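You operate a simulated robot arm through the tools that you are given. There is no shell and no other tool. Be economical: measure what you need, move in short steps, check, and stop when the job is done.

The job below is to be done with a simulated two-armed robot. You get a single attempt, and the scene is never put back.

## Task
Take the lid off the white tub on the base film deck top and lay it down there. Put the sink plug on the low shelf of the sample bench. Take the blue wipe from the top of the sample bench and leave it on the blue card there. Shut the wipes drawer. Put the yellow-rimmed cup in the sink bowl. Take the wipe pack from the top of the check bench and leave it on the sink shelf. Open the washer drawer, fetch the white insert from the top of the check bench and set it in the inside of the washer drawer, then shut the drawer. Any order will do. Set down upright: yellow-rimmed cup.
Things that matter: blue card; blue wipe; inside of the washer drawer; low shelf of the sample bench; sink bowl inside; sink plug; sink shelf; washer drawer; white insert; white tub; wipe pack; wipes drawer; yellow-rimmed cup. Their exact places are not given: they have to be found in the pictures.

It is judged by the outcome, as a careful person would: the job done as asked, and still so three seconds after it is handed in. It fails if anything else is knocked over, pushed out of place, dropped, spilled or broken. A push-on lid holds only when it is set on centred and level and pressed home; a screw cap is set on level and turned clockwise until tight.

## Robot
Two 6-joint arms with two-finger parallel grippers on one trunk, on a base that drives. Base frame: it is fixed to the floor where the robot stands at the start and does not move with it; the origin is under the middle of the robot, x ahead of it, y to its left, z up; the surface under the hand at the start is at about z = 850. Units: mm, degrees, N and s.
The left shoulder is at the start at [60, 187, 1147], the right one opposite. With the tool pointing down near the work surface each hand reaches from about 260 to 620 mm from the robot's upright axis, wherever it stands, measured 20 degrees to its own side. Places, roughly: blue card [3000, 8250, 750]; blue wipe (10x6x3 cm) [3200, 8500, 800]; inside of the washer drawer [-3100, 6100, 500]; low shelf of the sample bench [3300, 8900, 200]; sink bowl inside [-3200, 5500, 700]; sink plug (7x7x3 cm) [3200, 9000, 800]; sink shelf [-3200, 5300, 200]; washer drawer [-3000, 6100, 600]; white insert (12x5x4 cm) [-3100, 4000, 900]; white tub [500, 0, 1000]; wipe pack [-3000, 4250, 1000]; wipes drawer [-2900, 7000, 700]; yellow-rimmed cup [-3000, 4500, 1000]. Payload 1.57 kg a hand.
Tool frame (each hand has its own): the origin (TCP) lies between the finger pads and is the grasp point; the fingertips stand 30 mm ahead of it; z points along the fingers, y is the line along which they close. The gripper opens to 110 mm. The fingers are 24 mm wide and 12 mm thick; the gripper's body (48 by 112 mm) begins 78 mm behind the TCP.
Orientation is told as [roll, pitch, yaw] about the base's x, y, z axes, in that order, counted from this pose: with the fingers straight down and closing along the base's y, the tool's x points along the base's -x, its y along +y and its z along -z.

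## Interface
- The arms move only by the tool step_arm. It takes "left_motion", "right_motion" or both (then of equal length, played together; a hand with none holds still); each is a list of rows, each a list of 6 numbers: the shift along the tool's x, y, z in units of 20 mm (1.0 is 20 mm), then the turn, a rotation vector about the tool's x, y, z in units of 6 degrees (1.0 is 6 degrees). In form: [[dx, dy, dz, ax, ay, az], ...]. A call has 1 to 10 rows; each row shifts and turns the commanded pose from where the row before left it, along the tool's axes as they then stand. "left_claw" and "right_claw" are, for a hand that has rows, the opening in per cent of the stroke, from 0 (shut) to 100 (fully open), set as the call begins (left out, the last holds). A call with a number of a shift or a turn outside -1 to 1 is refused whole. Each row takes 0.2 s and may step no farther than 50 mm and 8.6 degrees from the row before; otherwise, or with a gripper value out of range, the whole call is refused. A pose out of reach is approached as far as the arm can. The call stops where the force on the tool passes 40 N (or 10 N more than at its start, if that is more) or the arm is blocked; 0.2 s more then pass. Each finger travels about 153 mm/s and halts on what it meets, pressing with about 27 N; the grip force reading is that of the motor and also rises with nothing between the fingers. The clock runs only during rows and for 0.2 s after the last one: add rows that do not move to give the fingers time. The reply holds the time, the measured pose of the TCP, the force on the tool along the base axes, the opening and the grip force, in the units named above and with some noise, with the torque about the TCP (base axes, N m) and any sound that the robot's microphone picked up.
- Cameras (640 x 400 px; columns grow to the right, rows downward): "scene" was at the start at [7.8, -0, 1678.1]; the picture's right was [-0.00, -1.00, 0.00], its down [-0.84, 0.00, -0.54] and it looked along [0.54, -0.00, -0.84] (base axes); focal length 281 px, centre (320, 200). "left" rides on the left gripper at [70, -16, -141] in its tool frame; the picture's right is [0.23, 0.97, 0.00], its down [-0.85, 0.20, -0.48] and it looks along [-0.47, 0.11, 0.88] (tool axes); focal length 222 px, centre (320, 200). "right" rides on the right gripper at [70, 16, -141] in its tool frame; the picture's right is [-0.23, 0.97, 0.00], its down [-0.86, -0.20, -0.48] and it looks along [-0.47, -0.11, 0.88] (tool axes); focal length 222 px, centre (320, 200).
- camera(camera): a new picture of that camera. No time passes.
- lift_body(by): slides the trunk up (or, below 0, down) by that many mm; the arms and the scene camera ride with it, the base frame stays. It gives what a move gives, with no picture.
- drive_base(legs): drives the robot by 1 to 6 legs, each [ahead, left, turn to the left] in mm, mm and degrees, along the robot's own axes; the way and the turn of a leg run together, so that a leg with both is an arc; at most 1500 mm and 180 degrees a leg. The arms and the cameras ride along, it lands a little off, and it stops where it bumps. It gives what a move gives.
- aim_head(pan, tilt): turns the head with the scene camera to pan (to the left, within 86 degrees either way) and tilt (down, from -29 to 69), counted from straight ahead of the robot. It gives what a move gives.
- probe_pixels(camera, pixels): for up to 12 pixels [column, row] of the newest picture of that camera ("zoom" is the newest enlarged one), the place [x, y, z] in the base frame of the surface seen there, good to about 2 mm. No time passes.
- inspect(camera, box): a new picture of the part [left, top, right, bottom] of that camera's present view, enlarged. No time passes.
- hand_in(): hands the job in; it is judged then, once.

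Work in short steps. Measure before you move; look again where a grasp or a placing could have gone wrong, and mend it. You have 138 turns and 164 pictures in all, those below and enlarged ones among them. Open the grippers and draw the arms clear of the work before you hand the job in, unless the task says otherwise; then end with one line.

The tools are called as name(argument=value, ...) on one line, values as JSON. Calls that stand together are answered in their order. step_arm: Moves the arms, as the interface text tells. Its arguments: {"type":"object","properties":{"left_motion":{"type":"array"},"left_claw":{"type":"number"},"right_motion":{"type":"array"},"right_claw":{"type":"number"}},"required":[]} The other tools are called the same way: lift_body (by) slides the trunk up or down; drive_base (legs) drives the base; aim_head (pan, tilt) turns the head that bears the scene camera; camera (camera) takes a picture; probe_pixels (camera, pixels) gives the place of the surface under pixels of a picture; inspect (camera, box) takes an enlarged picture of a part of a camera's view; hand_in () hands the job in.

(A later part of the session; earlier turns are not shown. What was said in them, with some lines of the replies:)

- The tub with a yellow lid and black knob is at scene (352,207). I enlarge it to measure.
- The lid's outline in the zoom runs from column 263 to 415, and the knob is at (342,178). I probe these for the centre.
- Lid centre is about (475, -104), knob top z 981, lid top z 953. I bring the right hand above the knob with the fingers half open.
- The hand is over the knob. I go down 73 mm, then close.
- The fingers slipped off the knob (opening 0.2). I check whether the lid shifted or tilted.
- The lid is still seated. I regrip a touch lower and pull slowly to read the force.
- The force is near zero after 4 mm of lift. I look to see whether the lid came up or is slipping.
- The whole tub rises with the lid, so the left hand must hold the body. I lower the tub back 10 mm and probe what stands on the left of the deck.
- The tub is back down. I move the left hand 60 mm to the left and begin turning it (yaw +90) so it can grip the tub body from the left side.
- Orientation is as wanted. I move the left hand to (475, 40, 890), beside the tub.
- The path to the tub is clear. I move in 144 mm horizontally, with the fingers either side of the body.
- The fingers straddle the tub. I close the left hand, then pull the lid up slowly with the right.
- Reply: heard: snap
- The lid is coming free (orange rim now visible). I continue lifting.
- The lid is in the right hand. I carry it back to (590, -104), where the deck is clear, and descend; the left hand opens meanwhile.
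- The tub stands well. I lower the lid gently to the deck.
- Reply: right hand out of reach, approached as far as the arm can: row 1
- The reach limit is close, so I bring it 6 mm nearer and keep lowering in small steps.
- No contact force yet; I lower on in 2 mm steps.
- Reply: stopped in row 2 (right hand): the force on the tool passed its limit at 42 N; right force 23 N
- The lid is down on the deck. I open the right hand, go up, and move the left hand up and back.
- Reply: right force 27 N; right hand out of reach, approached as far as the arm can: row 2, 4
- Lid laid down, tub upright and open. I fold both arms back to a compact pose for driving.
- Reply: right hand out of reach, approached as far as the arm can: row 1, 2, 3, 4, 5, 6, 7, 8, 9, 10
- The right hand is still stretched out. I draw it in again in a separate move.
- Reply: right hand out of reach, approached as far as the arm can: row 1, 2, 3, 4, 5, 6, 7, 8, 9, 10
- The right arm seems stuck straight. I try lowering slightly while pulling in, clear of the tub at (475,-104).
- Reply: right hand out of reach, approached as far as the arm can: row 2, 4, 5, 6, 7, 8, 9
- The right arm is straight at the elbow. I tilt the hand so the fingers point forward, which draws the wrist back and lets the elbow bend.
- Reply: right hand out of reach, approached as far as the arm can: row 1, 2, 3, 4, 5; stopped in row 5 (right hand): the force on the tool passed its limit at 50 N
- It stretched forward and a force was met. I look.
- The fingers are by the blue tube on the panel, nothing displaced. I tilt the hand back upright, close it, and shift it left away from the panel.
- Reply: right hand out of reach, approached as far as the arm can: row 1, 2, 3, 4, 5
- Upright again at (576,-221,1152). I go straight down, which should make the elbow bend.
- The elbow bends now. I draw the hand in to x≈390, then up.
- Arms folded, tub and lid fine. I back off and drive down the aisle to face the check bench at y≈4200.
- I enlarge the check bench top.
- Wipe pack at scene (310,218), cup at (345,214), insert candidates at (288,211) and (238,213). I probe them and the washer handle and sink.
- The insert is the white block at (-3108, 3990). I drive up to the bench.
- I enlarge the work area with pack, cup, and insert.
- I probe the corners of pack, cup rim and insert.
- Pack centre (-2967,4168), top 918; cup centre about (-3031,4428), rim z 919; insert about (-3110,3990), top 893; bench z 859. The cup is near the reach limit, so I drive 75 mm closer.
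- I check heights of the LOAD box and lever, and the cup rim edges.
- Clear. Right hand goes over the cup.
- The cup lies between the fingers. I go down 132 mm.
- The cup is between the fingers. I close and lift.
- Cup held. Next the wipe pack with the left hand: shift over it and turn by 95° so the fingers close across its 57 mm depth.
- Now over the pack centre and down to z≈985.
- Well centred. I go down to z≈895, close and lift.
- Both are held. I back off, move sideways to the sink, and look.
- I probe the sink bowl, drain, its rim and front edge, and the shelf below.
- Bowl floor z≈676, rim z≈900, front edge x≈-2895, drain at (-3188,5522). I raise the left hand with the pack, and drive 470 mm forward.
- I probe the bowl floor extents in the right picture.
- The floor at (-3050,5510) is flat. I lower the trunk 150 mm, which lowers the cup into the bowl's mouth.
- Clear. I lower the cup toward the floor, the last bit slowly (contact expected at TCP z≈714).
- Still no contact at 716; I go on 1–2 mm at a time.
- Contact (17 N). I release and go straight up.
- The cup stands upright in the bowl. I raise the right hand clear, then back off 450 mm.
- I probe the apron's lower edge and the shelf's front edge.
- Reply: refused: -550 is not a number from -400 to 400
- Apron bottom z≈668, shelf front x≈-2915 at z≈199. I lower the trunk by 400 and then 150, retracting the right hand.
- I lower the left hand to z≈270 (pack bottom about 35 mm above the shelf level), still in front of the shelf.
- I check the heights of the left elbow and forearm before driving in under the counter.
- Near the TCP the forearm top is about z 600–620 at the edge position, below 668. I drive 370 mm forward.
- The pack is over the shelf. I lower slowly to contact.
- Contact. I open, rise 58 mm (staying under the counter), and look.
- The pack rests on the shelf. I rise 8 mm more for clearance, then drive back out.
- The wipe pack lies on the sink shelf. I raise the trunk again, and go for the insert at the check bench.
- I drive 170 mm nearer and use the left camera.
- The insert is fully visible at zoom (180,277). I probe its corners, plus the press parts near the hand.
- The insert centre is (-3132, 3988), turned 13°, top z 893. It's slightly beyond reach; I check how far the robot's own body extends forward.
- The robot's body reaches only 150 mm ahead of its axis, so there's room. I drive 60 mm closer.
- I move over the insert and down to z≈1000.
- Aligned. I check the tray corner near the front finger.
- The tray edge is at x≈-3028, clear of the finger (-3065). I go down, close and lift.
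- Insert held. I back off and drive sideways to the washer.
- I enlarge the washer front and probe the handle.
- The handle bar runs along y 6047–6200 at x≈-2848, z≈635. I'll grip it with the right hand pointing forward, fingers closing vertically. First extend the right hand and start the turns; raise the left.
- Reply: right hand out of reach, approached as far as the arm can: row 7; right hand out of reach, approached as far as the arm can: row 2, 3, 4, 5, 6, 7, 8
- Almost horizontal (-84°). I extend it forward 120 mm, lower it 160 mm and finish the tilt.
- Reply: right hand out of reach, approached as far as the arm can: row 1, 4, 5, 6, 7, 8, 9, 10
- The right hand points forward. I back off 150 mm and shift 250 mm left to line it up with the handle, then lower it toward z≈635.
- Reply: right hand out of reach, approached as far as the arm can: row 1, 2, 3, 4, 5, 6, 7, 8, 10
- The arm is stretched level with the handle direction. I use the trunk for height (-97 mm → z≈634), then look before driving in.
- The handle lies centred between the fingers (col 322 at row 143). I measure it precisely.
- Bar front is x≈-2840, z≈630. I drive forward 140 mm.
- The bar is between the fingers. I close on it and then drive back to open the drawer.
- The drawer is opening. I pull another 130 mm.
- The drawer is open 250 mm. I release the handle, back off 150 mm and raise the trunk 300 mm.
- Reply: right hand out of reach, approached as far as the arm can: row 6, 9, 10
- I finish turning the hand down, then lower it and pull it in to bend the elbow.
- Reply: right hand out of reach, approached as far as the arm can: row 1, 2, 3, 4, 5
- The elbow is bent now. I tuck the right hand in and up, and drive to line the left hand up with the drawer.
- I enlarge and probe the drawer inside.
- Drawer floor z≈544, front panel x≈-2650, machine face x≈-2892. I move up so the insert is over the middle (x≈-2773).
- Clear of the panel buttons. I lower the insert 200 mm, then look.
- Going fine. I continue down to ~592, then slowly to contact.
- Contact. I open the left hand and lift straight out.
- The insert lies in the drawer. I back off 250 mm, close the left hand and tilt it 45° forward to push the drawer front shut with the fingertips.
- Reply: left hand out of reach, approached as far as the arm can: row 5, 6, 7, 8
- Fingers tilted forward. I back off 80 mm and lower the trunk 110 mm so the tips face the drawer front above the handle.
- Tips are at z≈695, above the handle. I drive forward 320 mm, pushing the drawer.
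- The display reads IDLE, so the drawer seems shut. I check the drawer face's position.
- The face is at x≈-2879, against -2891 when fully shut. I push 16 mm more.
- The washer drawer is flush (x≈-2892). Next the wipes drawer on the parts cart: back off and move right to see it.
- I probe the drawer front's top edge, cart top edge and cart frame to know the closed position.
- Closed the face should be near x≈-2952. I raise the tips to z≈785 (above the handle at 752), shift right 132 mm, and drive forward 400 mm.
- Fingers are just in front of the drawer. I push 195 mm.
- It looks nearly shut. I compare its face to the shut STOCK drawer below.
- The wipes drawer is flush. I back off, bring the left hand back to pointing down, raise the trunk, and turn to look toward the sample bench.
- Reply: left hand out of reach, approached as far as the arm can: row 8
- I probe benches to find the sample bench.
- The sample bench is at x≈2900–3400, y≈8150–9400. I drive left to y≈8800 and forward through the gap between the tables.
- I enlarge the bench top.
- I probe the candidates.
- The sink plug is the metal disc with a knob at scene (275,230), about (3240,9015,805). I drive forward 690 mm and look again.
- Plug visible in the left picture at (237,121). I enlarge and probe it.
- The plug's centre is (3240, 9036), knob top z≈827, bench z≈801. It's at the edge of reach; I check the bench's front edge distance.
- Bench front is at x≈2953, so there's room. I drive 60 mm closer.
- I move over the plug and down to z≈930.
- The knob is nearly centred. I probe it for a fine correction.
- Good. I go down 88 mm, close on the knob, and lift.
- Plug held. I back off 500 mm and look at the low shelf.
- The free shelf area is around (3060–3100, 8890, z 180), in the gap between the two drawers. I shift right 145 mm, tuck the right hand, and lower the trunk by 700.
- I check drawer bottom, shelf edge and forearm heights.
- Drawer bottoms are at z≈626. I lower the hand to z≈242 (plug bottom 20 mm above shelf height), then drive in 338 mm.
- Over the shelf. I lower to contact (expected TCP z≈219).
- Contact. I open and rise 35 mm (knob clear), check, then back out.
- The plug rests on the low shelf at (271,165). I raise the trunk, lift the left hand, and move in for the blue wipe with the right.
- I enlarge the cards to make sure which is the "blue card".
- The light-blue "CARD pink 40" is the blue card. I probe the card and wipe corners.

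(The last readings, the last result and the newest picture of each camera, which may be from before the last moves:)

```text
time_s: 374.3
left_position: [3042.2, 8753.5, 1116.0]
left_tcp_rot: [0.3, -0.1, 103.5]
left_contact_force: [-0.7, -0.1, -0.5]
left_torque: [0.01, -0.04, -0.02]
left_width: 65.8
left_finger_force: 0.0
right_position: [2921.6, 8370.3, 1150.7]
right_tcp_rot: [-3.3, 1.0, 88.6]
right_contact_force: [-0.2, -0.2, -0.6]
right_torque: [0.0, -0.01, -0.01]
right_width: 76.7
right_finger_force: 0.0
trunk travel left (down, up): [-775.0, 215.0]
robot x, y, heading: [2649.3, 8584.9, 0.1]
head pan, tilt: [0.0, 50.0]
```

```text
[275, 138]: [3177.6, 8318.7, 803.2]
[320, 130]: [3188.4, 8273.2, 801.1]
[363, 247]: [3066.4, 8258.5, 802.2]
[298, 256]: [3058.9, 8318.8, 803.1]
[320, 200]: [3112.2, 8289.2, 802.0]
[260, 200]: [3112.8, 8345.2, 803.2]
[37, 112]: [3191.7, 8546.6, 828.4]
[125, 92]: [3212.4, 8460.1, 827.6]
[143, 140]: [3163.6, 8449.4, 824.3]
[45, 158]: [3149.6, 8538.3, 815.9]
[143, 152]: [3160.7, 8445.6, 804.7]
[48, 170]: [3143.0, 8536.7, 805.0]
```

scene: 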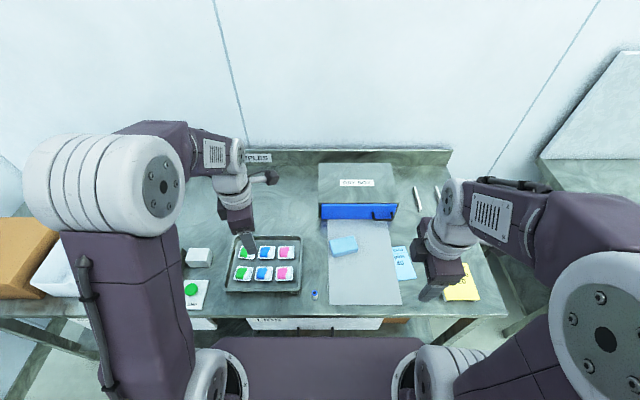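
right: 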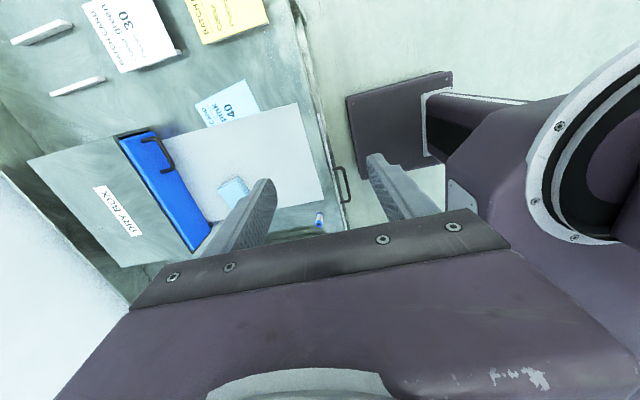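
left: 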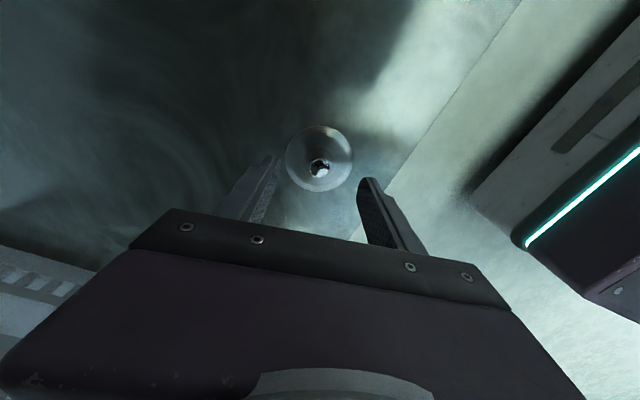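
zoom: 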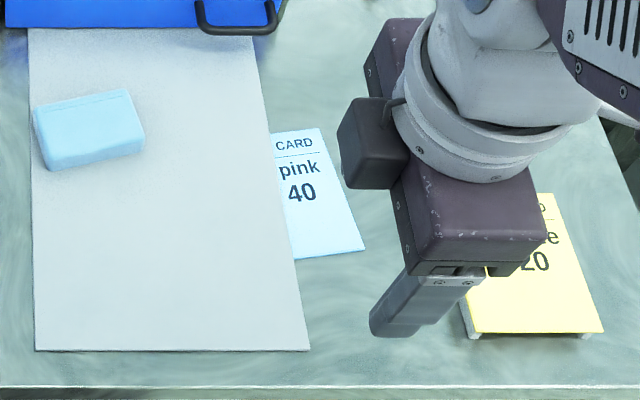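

Visible card: x 3062–3185, y 8262–8318, z 802. Wipe centre (3179, 8499), top z 828. I turn the right hand 15° and move over the wipe; also probing the dry box nearby.

probe_pixels(camera="scene", pixels=[[360, 204], [355, 212], [360, 172], [385, 210], [345, 218]])

step_arm(right_motion=[[0, 0, 0, -0.18, 0, -0.83], [0, 0, 0, -0.18, 0, -0.83], [0, 0, 0, -0.18, 0, -0.83], [-0.23, -1, 0, 0, 0, 0], [-0.23, -1, 0, 0, 0, 0], [-0.23, -1, 0, 0, 0, 0], [-0.23, -1, 0, 0, 0, 0], [-0.23, -1, 0, 0, 0, 0], [-0.23, -1, 0, 0, 0, 0], [-0.23, -1, 0, 0, 0, 0]])

step_arm(right_motion=[[-0.23, -1, 0.5, 0, 0, 0], [-0.23, -1, 0.5, 0, 0, 0], [-0.23, -1, 0.5, 0, 0, 0], [-0.23, -1, 0.5, 0, 0, 0], [-0.23, -1, 0.5, 0, 0, 0], [-0.23, -1, 0.5, 0, 0, 0], [-0.23, -1, 0.5, 0, 0, 0], [0, 0, 1, 0, 0, 0], [0, 0, 0, 0, 0, 0]])

camera(camera="right")

```text
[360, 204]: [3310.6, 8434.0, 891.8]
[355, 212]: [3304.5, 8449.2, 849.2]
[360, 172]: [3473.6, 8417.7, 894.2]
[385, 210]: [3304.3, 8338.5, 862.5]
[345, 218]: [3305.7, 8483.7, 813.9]
```

```text
time_s: 376.5
left_position: [3043.9, 8754.1, 1115.3]
left_tcp_rot: [0.4, -0.1, 103.5]
left_contact_force: [0.1, -0.3, 0.6]
left_torque: [-0.02, -0.02, 0.02]
left_width: 66.1
left_finger_force: 0.0
right_position: [3051.6, 8436.6, 1149.6]
right_tcp_rot: [0.4, 1.3, 103.4]
right_contact_force: [-0.2, 0.0, 1.1]
right_torque: [0.0, 0.05, -0.03]
right_width: 77.0
right_finger_force: 0.1
trunk travel left (down, up): [-775.0, 215.0]
robot x, y, heading: [2649.8, 8583.8, -0.2]
head pan, tilt: [0.0, 50.0]
```

```text
time_s: 378.5
left_position: [3041.5, 8754.1, 1116.4]
left_tcp_rot: [0.2, -0.2, 103.6]
left_contact_force: [0.2, -0.5, -0.3]
left_torque: [0.01, 0.01, 0.0]
left_width: 66.1
left_finger_force: 0.1
right_position: [3178.2, 8496.7, 1057.6]
right_tcp_rot: [0.3, 1.3, 103.5]
right_contact_force: [0.5, 0.6, 0.2]
right_torque: [-0.02, -0.02, -0.01]
right_width: 77.0
right_finger_force: 0.0
trunk travel left (down, up): [-775.0, 215.0]
robot x, y, heading: [2647.1, 8581.2, -0.0]
head pan, tilt: [0.0, 50.0]
```

```text
45 pictures are left
```

right: 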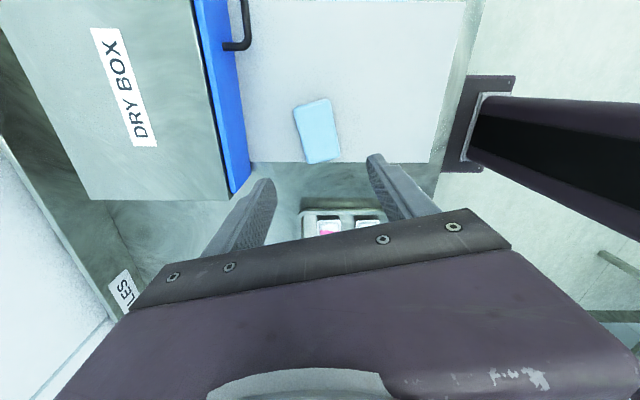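

Aligned with the wipe. I descend to z≈838.

step_arm(right_motion=[[0, 0.1, 1, 0, 0, 0], [0, 0, 1, 0, 0, 0], [0, 0, 1, 0, 0, 0], [0, 0, 1, 0, 0, 0], [0, 0, 1, 0, 0, 0], [0, 0, 1, 0, 0, 0], [0, 0, 1, 0, 0, 0], [0, 0, 1, 0, 0, 0], [0, 0, 1, 0, 0, 0], [0, 0, 0, 0, 0, 0]])

step_arm(right_motion=[[0, 0, 1, 0, 0, 0], [0, 0, 0.9, 0, 0, 0], [0, 0, 0, 0, 0, 0]])

camera(camera="right")

```text
time_s: 380.7
left_position: [3043.6, 8753.6, 1115.9]
left_tcp_rot: [0.2, 0.0, 103.4]
left_contact_force: [-0.3, 0.3, -0.3]
left_torque: [0.0, 0.0, -0.02]
left_width: 65.8
left_finger_force: 0.0
right_position: [3177.4, 8489.9, 877.4]
right_tcp_rot: [0.3, 1.3, 103.4]
right_contact_force: [1.1, -0.8, 0.7]
right_torque: [0.04, -0.03, -0.06]
right_width: 77.1
right_finger_force: 0.1
trunk travel left (down, up): [-775.0, 215.0]
robot x, y, heading: [2650.3, 8580.7, -0.4]
head pan, tilt: [0.0, 50.0]
```

```text
time_s: 381.5
left_position: [3041.8, 8753.7, 1114.8]
left_tcp_rot: [0.3, -0.2, 103.5]
left_contact_force: [-0.1, -1.2, 0.1]
left_torque: [0.03, 0.0, 0.02]
left_width: 66.0
left_finger_force: 0.1
right_position: [3177.1, 8491.5, 839.5]
right_tcp_rot: [0.4, 1.5, 103.6]
right_contact_force: [0.2, -0.7, 0.5]
right_torque: [0.01, 0.0, 0.01]
right_width: 77.1
right_finger_force: 0.0
trunk travel left (down, up): [-775.0, 215.0]
robot x, y, heading: [2648.3, 8583.9, -0.0]
head pan, tilt: [0.0, 50.0]
```

```text
44 pictures are left
```

right: 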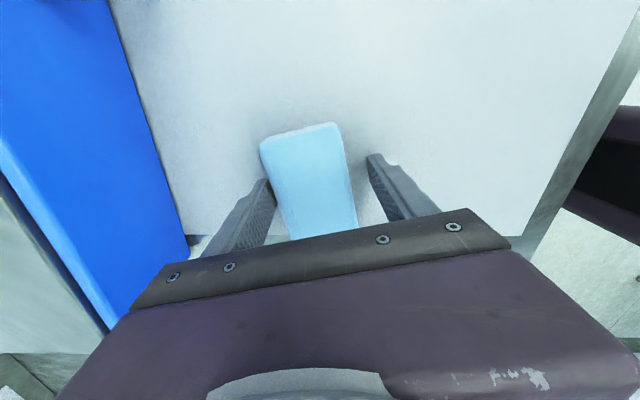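

The wipe lies between the fingers. I close and lift.

step_arm(right_motion=[[0, 0, 0.1, 0, 0, 0], [0, 0, 0, 0, 0, 0], [0, 0, 0, 0, 0, 0], [0, 0, 0, 0, 0, 0]], right_claw=0)

step_arm(right_motion=[[0, 0, -0.5, 0, 0, 0], [0, 0, -1, 0, 0, 0], [0, 0, -1, 0, 0, 0], [0, 0, -1, 0, 0, 0], [0, 0, -1, 0, 0, 0], [0, 0, -1, 0, 0, 0], [0, 0, 0, 0, 0, 0]])

camera(camera="right")

```text
time_s: 382.5
left_position: [3041.9, 8753.6, 1117.5]
left_tcp_rot: [0.2, -0.1, 103.4]
left_contact_force: [0.5, 0.1, 0.2]
left_torque: [-0.02, 0.0, -0.04]
left_width: 65.9
left_finger_force: 0.1
right_position: [3177.8, 8490.7, 839.5]
right_tcp_rot: [0.0, 1.4, 103.5]
right_contact_force: [2.0, -1.9, 18.0]
right_torque: [-0.03, 0.1, 0.03]
right_width: 58.7
right_finger_force: 27.0
trunk travel left (down, up): [-775.0, 215.0]
robot x, y, heading: [2648.7, 8579.6, 0.1]
head pan, tilt: [0.0, 50.0]
```

```text
time_s: 384.1
left_position: [3043.4, 8754.2, 1115.1]
left_tcp_rot: [0.4, -0.1, 103.4]
left_contact_force: [0.0, 0.5, -0.6]
left_torque: [-0.02, 0.0, -0.01]
left_width: 66.0
left_finger_force: 0.1
right_position: [3177.5, 8495.0, 947.7]
right_tcp_rot: [0.5, 1.4, 103.6]
right_contact_force: [0.1, -0.3, -0.5]
right_torque: [-0.01, 0.02, 0.0]
right_width: 58.8
right_finger_force: 26.6
trunk travel left (down, up): [-775.0, 215.0]
robot x, y, heading: [2649.6, 8582.5, 0.1]
head pan, tilt: [0.0, 50.0]
```

```text
43 pictures are left
```

right: 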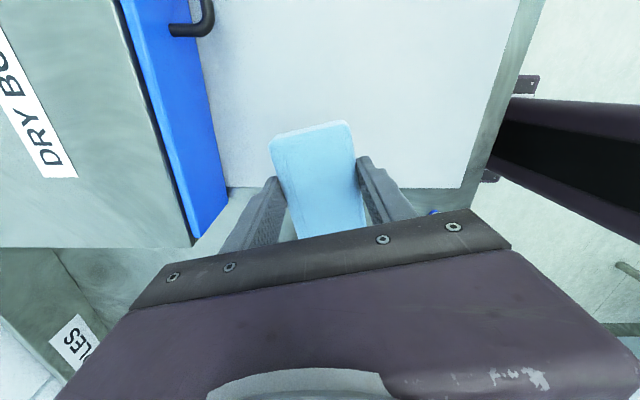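

The wipe is held. I move it over the blue card, then turn it 96.6° so its length lies along the card.

step_arm(right_motion=[[0.925, 0.535, -0.3, 0, 0, 0], [0.925, 0.535, -0.3, 0, 0, 0], [0.925, 0.535, -0.3, 0, 0, 0], [0.925, 0.535, 0, 0, 0, 0], [0.925, 0.535, 0, 0, 0, 0], [0.925, 0.535, 0, 0, 0, 0], [0.925, 0.535, 0, 0, 0, 0], [0.925, 0.535, 0, 0, 0, 0], [0.925, 0.535, 0, 0, 0, 0], [0.925, 0.535, 0, 0, 0, 0]])

step_arm(right_motion=[[0, 0, 0, 0, 0, 1], [0, 0, 0, 0, 0, 1], [0, 0, 0, 0, 0, 1], [0, 0, 0, 0, 0, 1], [0, 0, 0, 0, 0, 1], [0, 0, 0, 0, 0, 1], [0, 0, 0, 0, 0, 1], [0, 0, 0, 0, 0, 1]])

step_arm(right_motion=[[0, 0, 0, 0, 0, 1], [0, 0, 0, 0, 0, 1], [0, 0, 0, 0, 0, 1], [0, 0, 0, 0, 0, 1], [0, 0, 0, 0, 0, 1], [0, 0, 0, 0, 0, 1], [0, 0, 0, 0, 0, 1], [0, 0, 0, 0, 0, 1], [0, 0, 0, 0, 0, 0.1]])

camera(camera="right")

inspect(camera="scene", box=[310, 190, 490, 310])

```text
time_s: 386.3
left_position: [3043.6, 8754.1, 1114.8]
left_tcp_rot: [0.3, -0.1, 103.5]
left_contact_force: [0.9, 0.2, -1.0]
left_torque: [-0.01, -0.01, 0.02]
left_width: 65.9
left_finger_force: 0.1
right_position: [3116.2, 8289.4, 970.9]
right_tcp_rot: [0.2, 1.4, 103.6]
right_contact_force: [0.9, -0.8, 0.3]
right_torque: [0.01, -0.01, 0.01]
right_width: 58.6
right_finger_force: 26.9
trunk travel left (down, up): [-775.0, 215.0]
robot x, y, heading: [2649.0, 8582.5, -0.2]
head pan, tilt: [0.0, 50.0]
```

```text
time_s: 388.1
left_position: [3043.3, 8753.5, 1117.2]
left_tcp_rot: [0.3, -0.1, 103.4]
left_contact_force: [0.2, 0.5, -0.2]
left_torque: [0.08, 0.0, 0.04]
left_width: 65.8
left_finger_force: 0.0
right_position: [3115.9, 8289.6, 970.3]
right_tcp_rot: [-0.7, 1.2, 55.4]
right_contact_force: [0.3, -0.7, -0.6]
right_torque: [-0.03, 0.02, 0.0]
right_width: 58.9
right_finger_force: 27.0
trunk travel left (down, up): [-775.0, 215.0]
robot x, y, heading: [2648.6, 8579.3, -0.1]
head pan, tilt: [0.0, 50.0]
```

```text
time_s: 390.1
left_position: [3042.8, 8754.1, 1115.9]
left_tcp_rot: [0.3, 0.1, 103.5]
left_contact_force: [0.3, -0.7, 0.4]
left_torque: [0.0, 0.01, 0.01]
left_width: 65.8
left_finger_force: 0.0
right_position: [3117.0, 8289.2, 969.8]
right_tcp_rot: [-1.5, 0.1, 6.8]
right_contact_force: [0.2, 0.0, -0.4]
right_torque: [0.03, 0.0, -0.01]
right_width: 58.7
right_finger_force: 26.6
trunk travel left (down, up): [-775.0, 215.0]
robot x, y, heading: [2651.5, 8581.5, 0.1]
head pan, tilt: [0.0, 50.0]
```

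```text
42 pictures are left
```

right: 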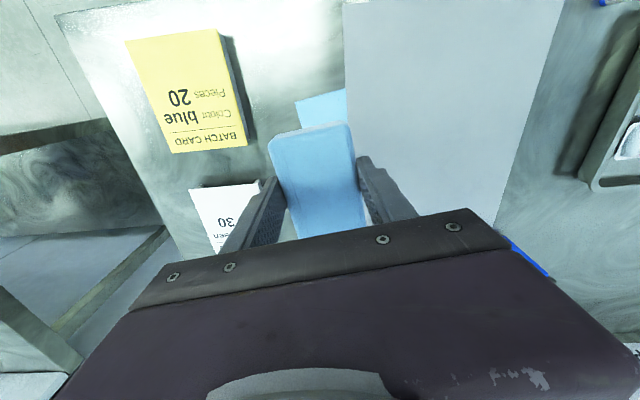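

```text
3.33 times, centred on (400, 250) of scene
```

zoom: 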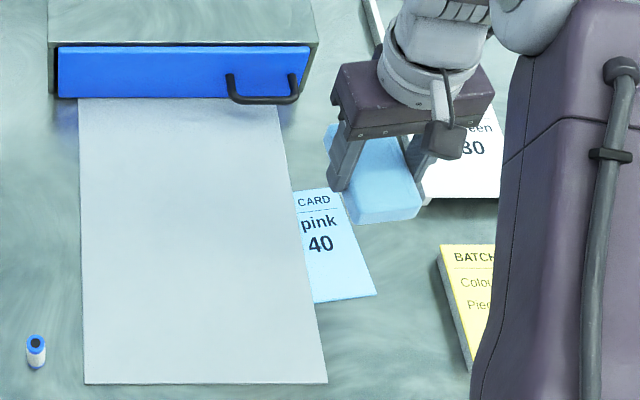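

I check the white card stand's clearance to the right of the blue card.

probe_pixels(camera="zoom", pixels=[[425, 195], [440, 180], [428, 205], [370, 292], [318, 300], [335, 195], [350, 230], [440, 270], [305, 250], [300, 230]])

probe_pixels(camera="right", pixels=[[190, 192], [255, 183], [245, 140], [345, 92], [300, 102]])

```text
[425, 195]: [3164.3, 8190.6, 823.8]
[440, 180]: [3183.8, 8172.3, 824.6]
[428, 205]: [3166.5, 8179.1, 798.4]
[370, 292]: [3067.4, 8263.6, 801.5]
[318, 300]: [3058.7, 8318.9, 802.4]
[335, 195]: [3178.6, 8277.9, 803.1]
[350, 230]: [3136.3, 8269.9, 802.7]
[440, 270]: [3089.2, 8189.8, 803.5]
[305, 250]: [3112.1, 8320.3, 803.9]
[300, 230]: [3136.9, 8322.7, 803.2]
```

```text
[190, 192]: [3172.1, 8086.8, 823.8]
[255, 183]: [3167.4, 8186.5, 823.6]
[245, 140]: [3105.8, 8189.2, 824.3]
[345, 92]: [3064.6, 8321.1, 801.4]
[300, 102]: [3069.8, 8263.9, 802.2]
```

Clear (stand starts at y≤8190). I lower the wipe.

step_arm(right_motion=[[0, 0.1, 1, 0, 0, 0], [0, 0, 1, 0, 0, 0], [0, 0, 1, 0, 0, 0], [0, 0, 1, 0, 0, 0], [0, 0, 1, 0, 0, 0], [0, 0, 1, 0, 0, 0], [0, 0, 0, 0, 0, 0]])

step_arm(right_motion=[[0, 0, 0.15, 0, 0, 0], [0, 0, 0.15, 0, 0, 0], [0, 0, 0.1, 0, 0, 0], [0, 0, 0.1, 0, 0, 0]])

camera(camera="right")

```text
time_s: 391.7
left_position: [3044.1, 8753.7, 1116.5]
left_tcp_rot: [0.3, -0.1, 103.5]
left_contact_force: [0.1, -0.3, 0.1]
left_torque: [0.01, 0.01, 0.01]
left_width: 66.0
left_finger_force: 0.1
right_position: [3116.3, 8287.5, 850.3]
right_tcp_rot: [-1.5, 0.2, 6.8]
right_contact_force: [-0.5, -0.5, 0.1]
right_torque: [0.04, 0.01, 0.01]
right_width: 58.7
right_finger_force: 26.8
trunk travel left (down, up): [-775.0, 215.0]
robot x, y, heading: [2649.1, 8580.9, -0.3]
head pan, tilt: [0.0, 50.0]
```

```text
time_s: 392.7
left_position: [3041.2, 8753.2, 1117.3]
left_tcp_rot: [0.2, 0.0, 103.4]
left_contact_force: [0.1, 0.0, 0.2]
left_torque: [0.02, 0.01, -0.04]
left_width: 66.1
left_finger_force: 0.0
right_position: [3116.4, 8288.1, 842.8]
right_tcp_rot: [-1.5, 0.0, 6.9]
right_contact_force: [-0.2, -1.3, 18.2]
right_torque: [0.37, 0.73, 0.05]
right_width: 58.8
right_finger_force: 26.7
trunk travel left (down, up): [-775.0, 215.0]
robot x, y, heading: [2647.3, 8582.9, -0.4]
head pan, tilt: [0.0, 50.0]
```

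```text
40 pictures are left
```

right: 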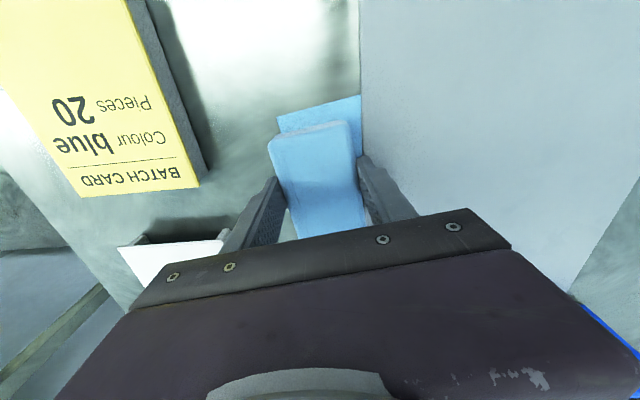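

Contact on the card. I open (to 75 mm) and go up.

step_arm(right_motion=[[0, 0, 0, 0, 0, 0], [0, 0, 0, 0, 0, 0], [0, 0, 0, 0, 0, 0]], right_claw=72)

step_arm(right_motion=[[0, 0, -0.5, 0, 0, 0], [0, 0, -1, 0, 0, 0], [0, 0, -1, 0, 0, 0], [0, 0, -1, 0, 0, 0], [0, 0, -1, 0, 0, 0], [0, 0, -1, 0, 0, 0], [0, 0, -1, 0, 0, 0], [0, 0, -1, 0, 0, 0], [0, 0, -1, 0, 0, 0]])

camera(camera="right")

inspect(camera="scene", box=[310, 190, 490, 310])

```text
time_s: 393.5
left_position: [3044.2, 8754.2, 1115.5]
left_tcp_rot: [0.2, -0.1, 103.5]
left_contact_force: [1.4, 0.2, 0.0]
left_torque: [-0.05, 0.04, -0.01]
left_width: 66.2
left_finger_force: 0.0
right_position: [3116.3, 8287.5, 840.8]
right_tcp_rot: [-1.5, 0.3, 6.9]
right_contact_force: [-0.7, -0.7, 0.1]
right_torque: [0.01, 0.01, -0.02]
right_width: 79.0
right_finger_force: 0.1
trunk travel left (down, up): [-775.0, 215.0]
robot x, y, heading: [2652.3, 8584.5, 0.1]
head pan, tilt: [0.0, 50.0]
```

```text
time_s: 395.5
left_position: [3042.9, 8753.1, 1115.7]
left_tcp_rot: [0.3, 0.0, 103.5]
left_contact_force: [-0.1, -0.1, -0.3]
left_torque: [-0.04, 0.02, 0.01]
left_width: 66.0
left_finger_force: 0.1
right_position: [3114.8, 8291.2, 1011.0]
right_tcp_rot: [-1.5, 0.2, 6.9]
right_contact_force: [-0.5, -0.1, 0.0]
right_torque: [0.03, -0.03, 0.02]
right_width: 79.5
right_finger_force: 0.0
trunk travel left (down, up): [-775.0, 215.0]
robot x, y, heading: [2650.8, 8582.9, -0.2]
head pan, tilt: [0.0, 50.0]
```

```text
39 pictures are left
```

right: 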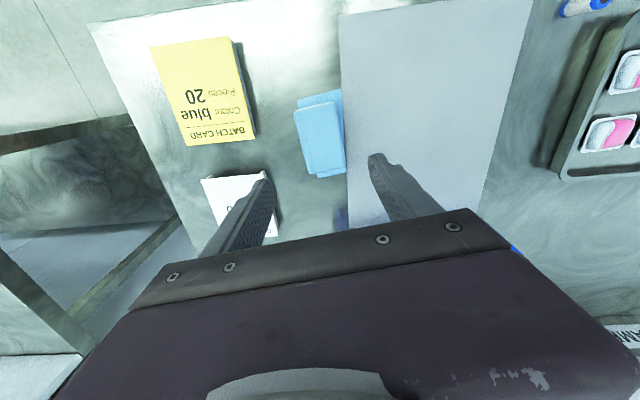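

```text
3.33 times, centred on (400, 250) of scene
```

zoom: 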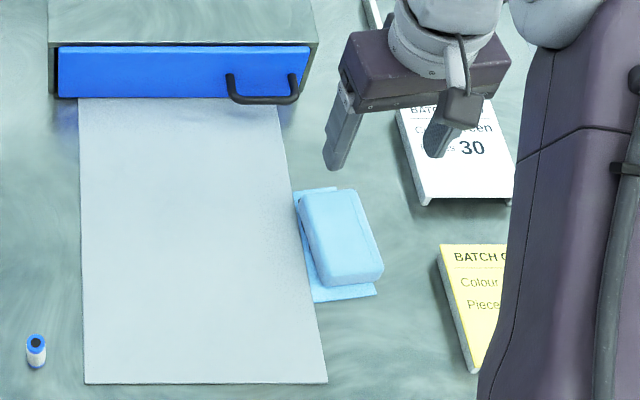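

The wipe lies on the blue card. I back the robot away so both arms are clear and check once more, including the shelf.

drive_base(legs=[[-500, 0, 0]])

aim_head(pan=0, tilt=35)

camera(camera="scene")

```text
time_s: 398.4
left_position: [2545.1, 8754.8, 1115.3]
left_tcp_rot: [0.5, 0.0, 103.6]
left_contact_force: [-0.9, -0.3, 0.3]
left_torque: [0.02, 0.0, 0.03]
left_width: 66.0
left_finger_force: 0.1
right_position: [2618.0, 8292.8, 1010.0]
right_tcp_rot: [-1.3, 0.3, 7.0]
right_contact_force: [-0.5, 0.3, 0.1]
right_torque: [0.01, 0.01, -0.04]
right_width: 78.9
right_finger_force: 0.0
trunk travel left (down, up): [-775.0, 215.0]
robot x, y, heading: [2148.4, 8581.0, 0.1]
head pan, tilt: [0.0, 50.0]
```

```text
time_s: 399.2
left_position: [2544.9, 8754.5, 1116.0]
left_tcp_rot: [0.3, -0.1, 103.7]
left_contact_force: [0.0, 0.5, 0.8]
left_torque: [-0.02, -0.02, -0.02]
left_width: 65.8
left_finger_force: 0.0
right_position: [2619.2, 8292.4, 1010.9]
right_tcp_rot: [-1.4, 0.2, 7.0]
right_contact_force: [0.1, 0.1, 0.6]
right_torque: [0.05, 0.05, 0.01]
right_width: 79.3
right_finger_force: 0.0
trunk travel left (down, up): [-775.0, 215.0]
robot x, y, heading: [2152.6, 8582.5, -0.1]
head pan, tilt: [0.0, 35.0]
```

```text
37 pictures are left
```

scene: 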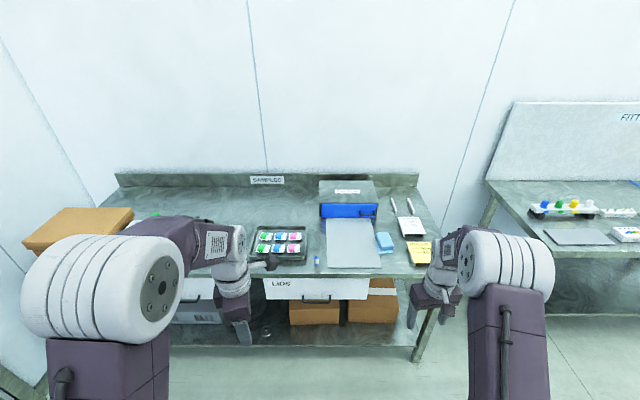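

Everything is in place, the grippers are open and the arms are clear. I hand the job in.

hand_in()

```text
The job is handed in.
```

All seven parts of the job are done and handed in. The blue wipe sits on the part of the blue card that shows beside the grey sheet, and hangs over the card's right edge by about 5 mm.
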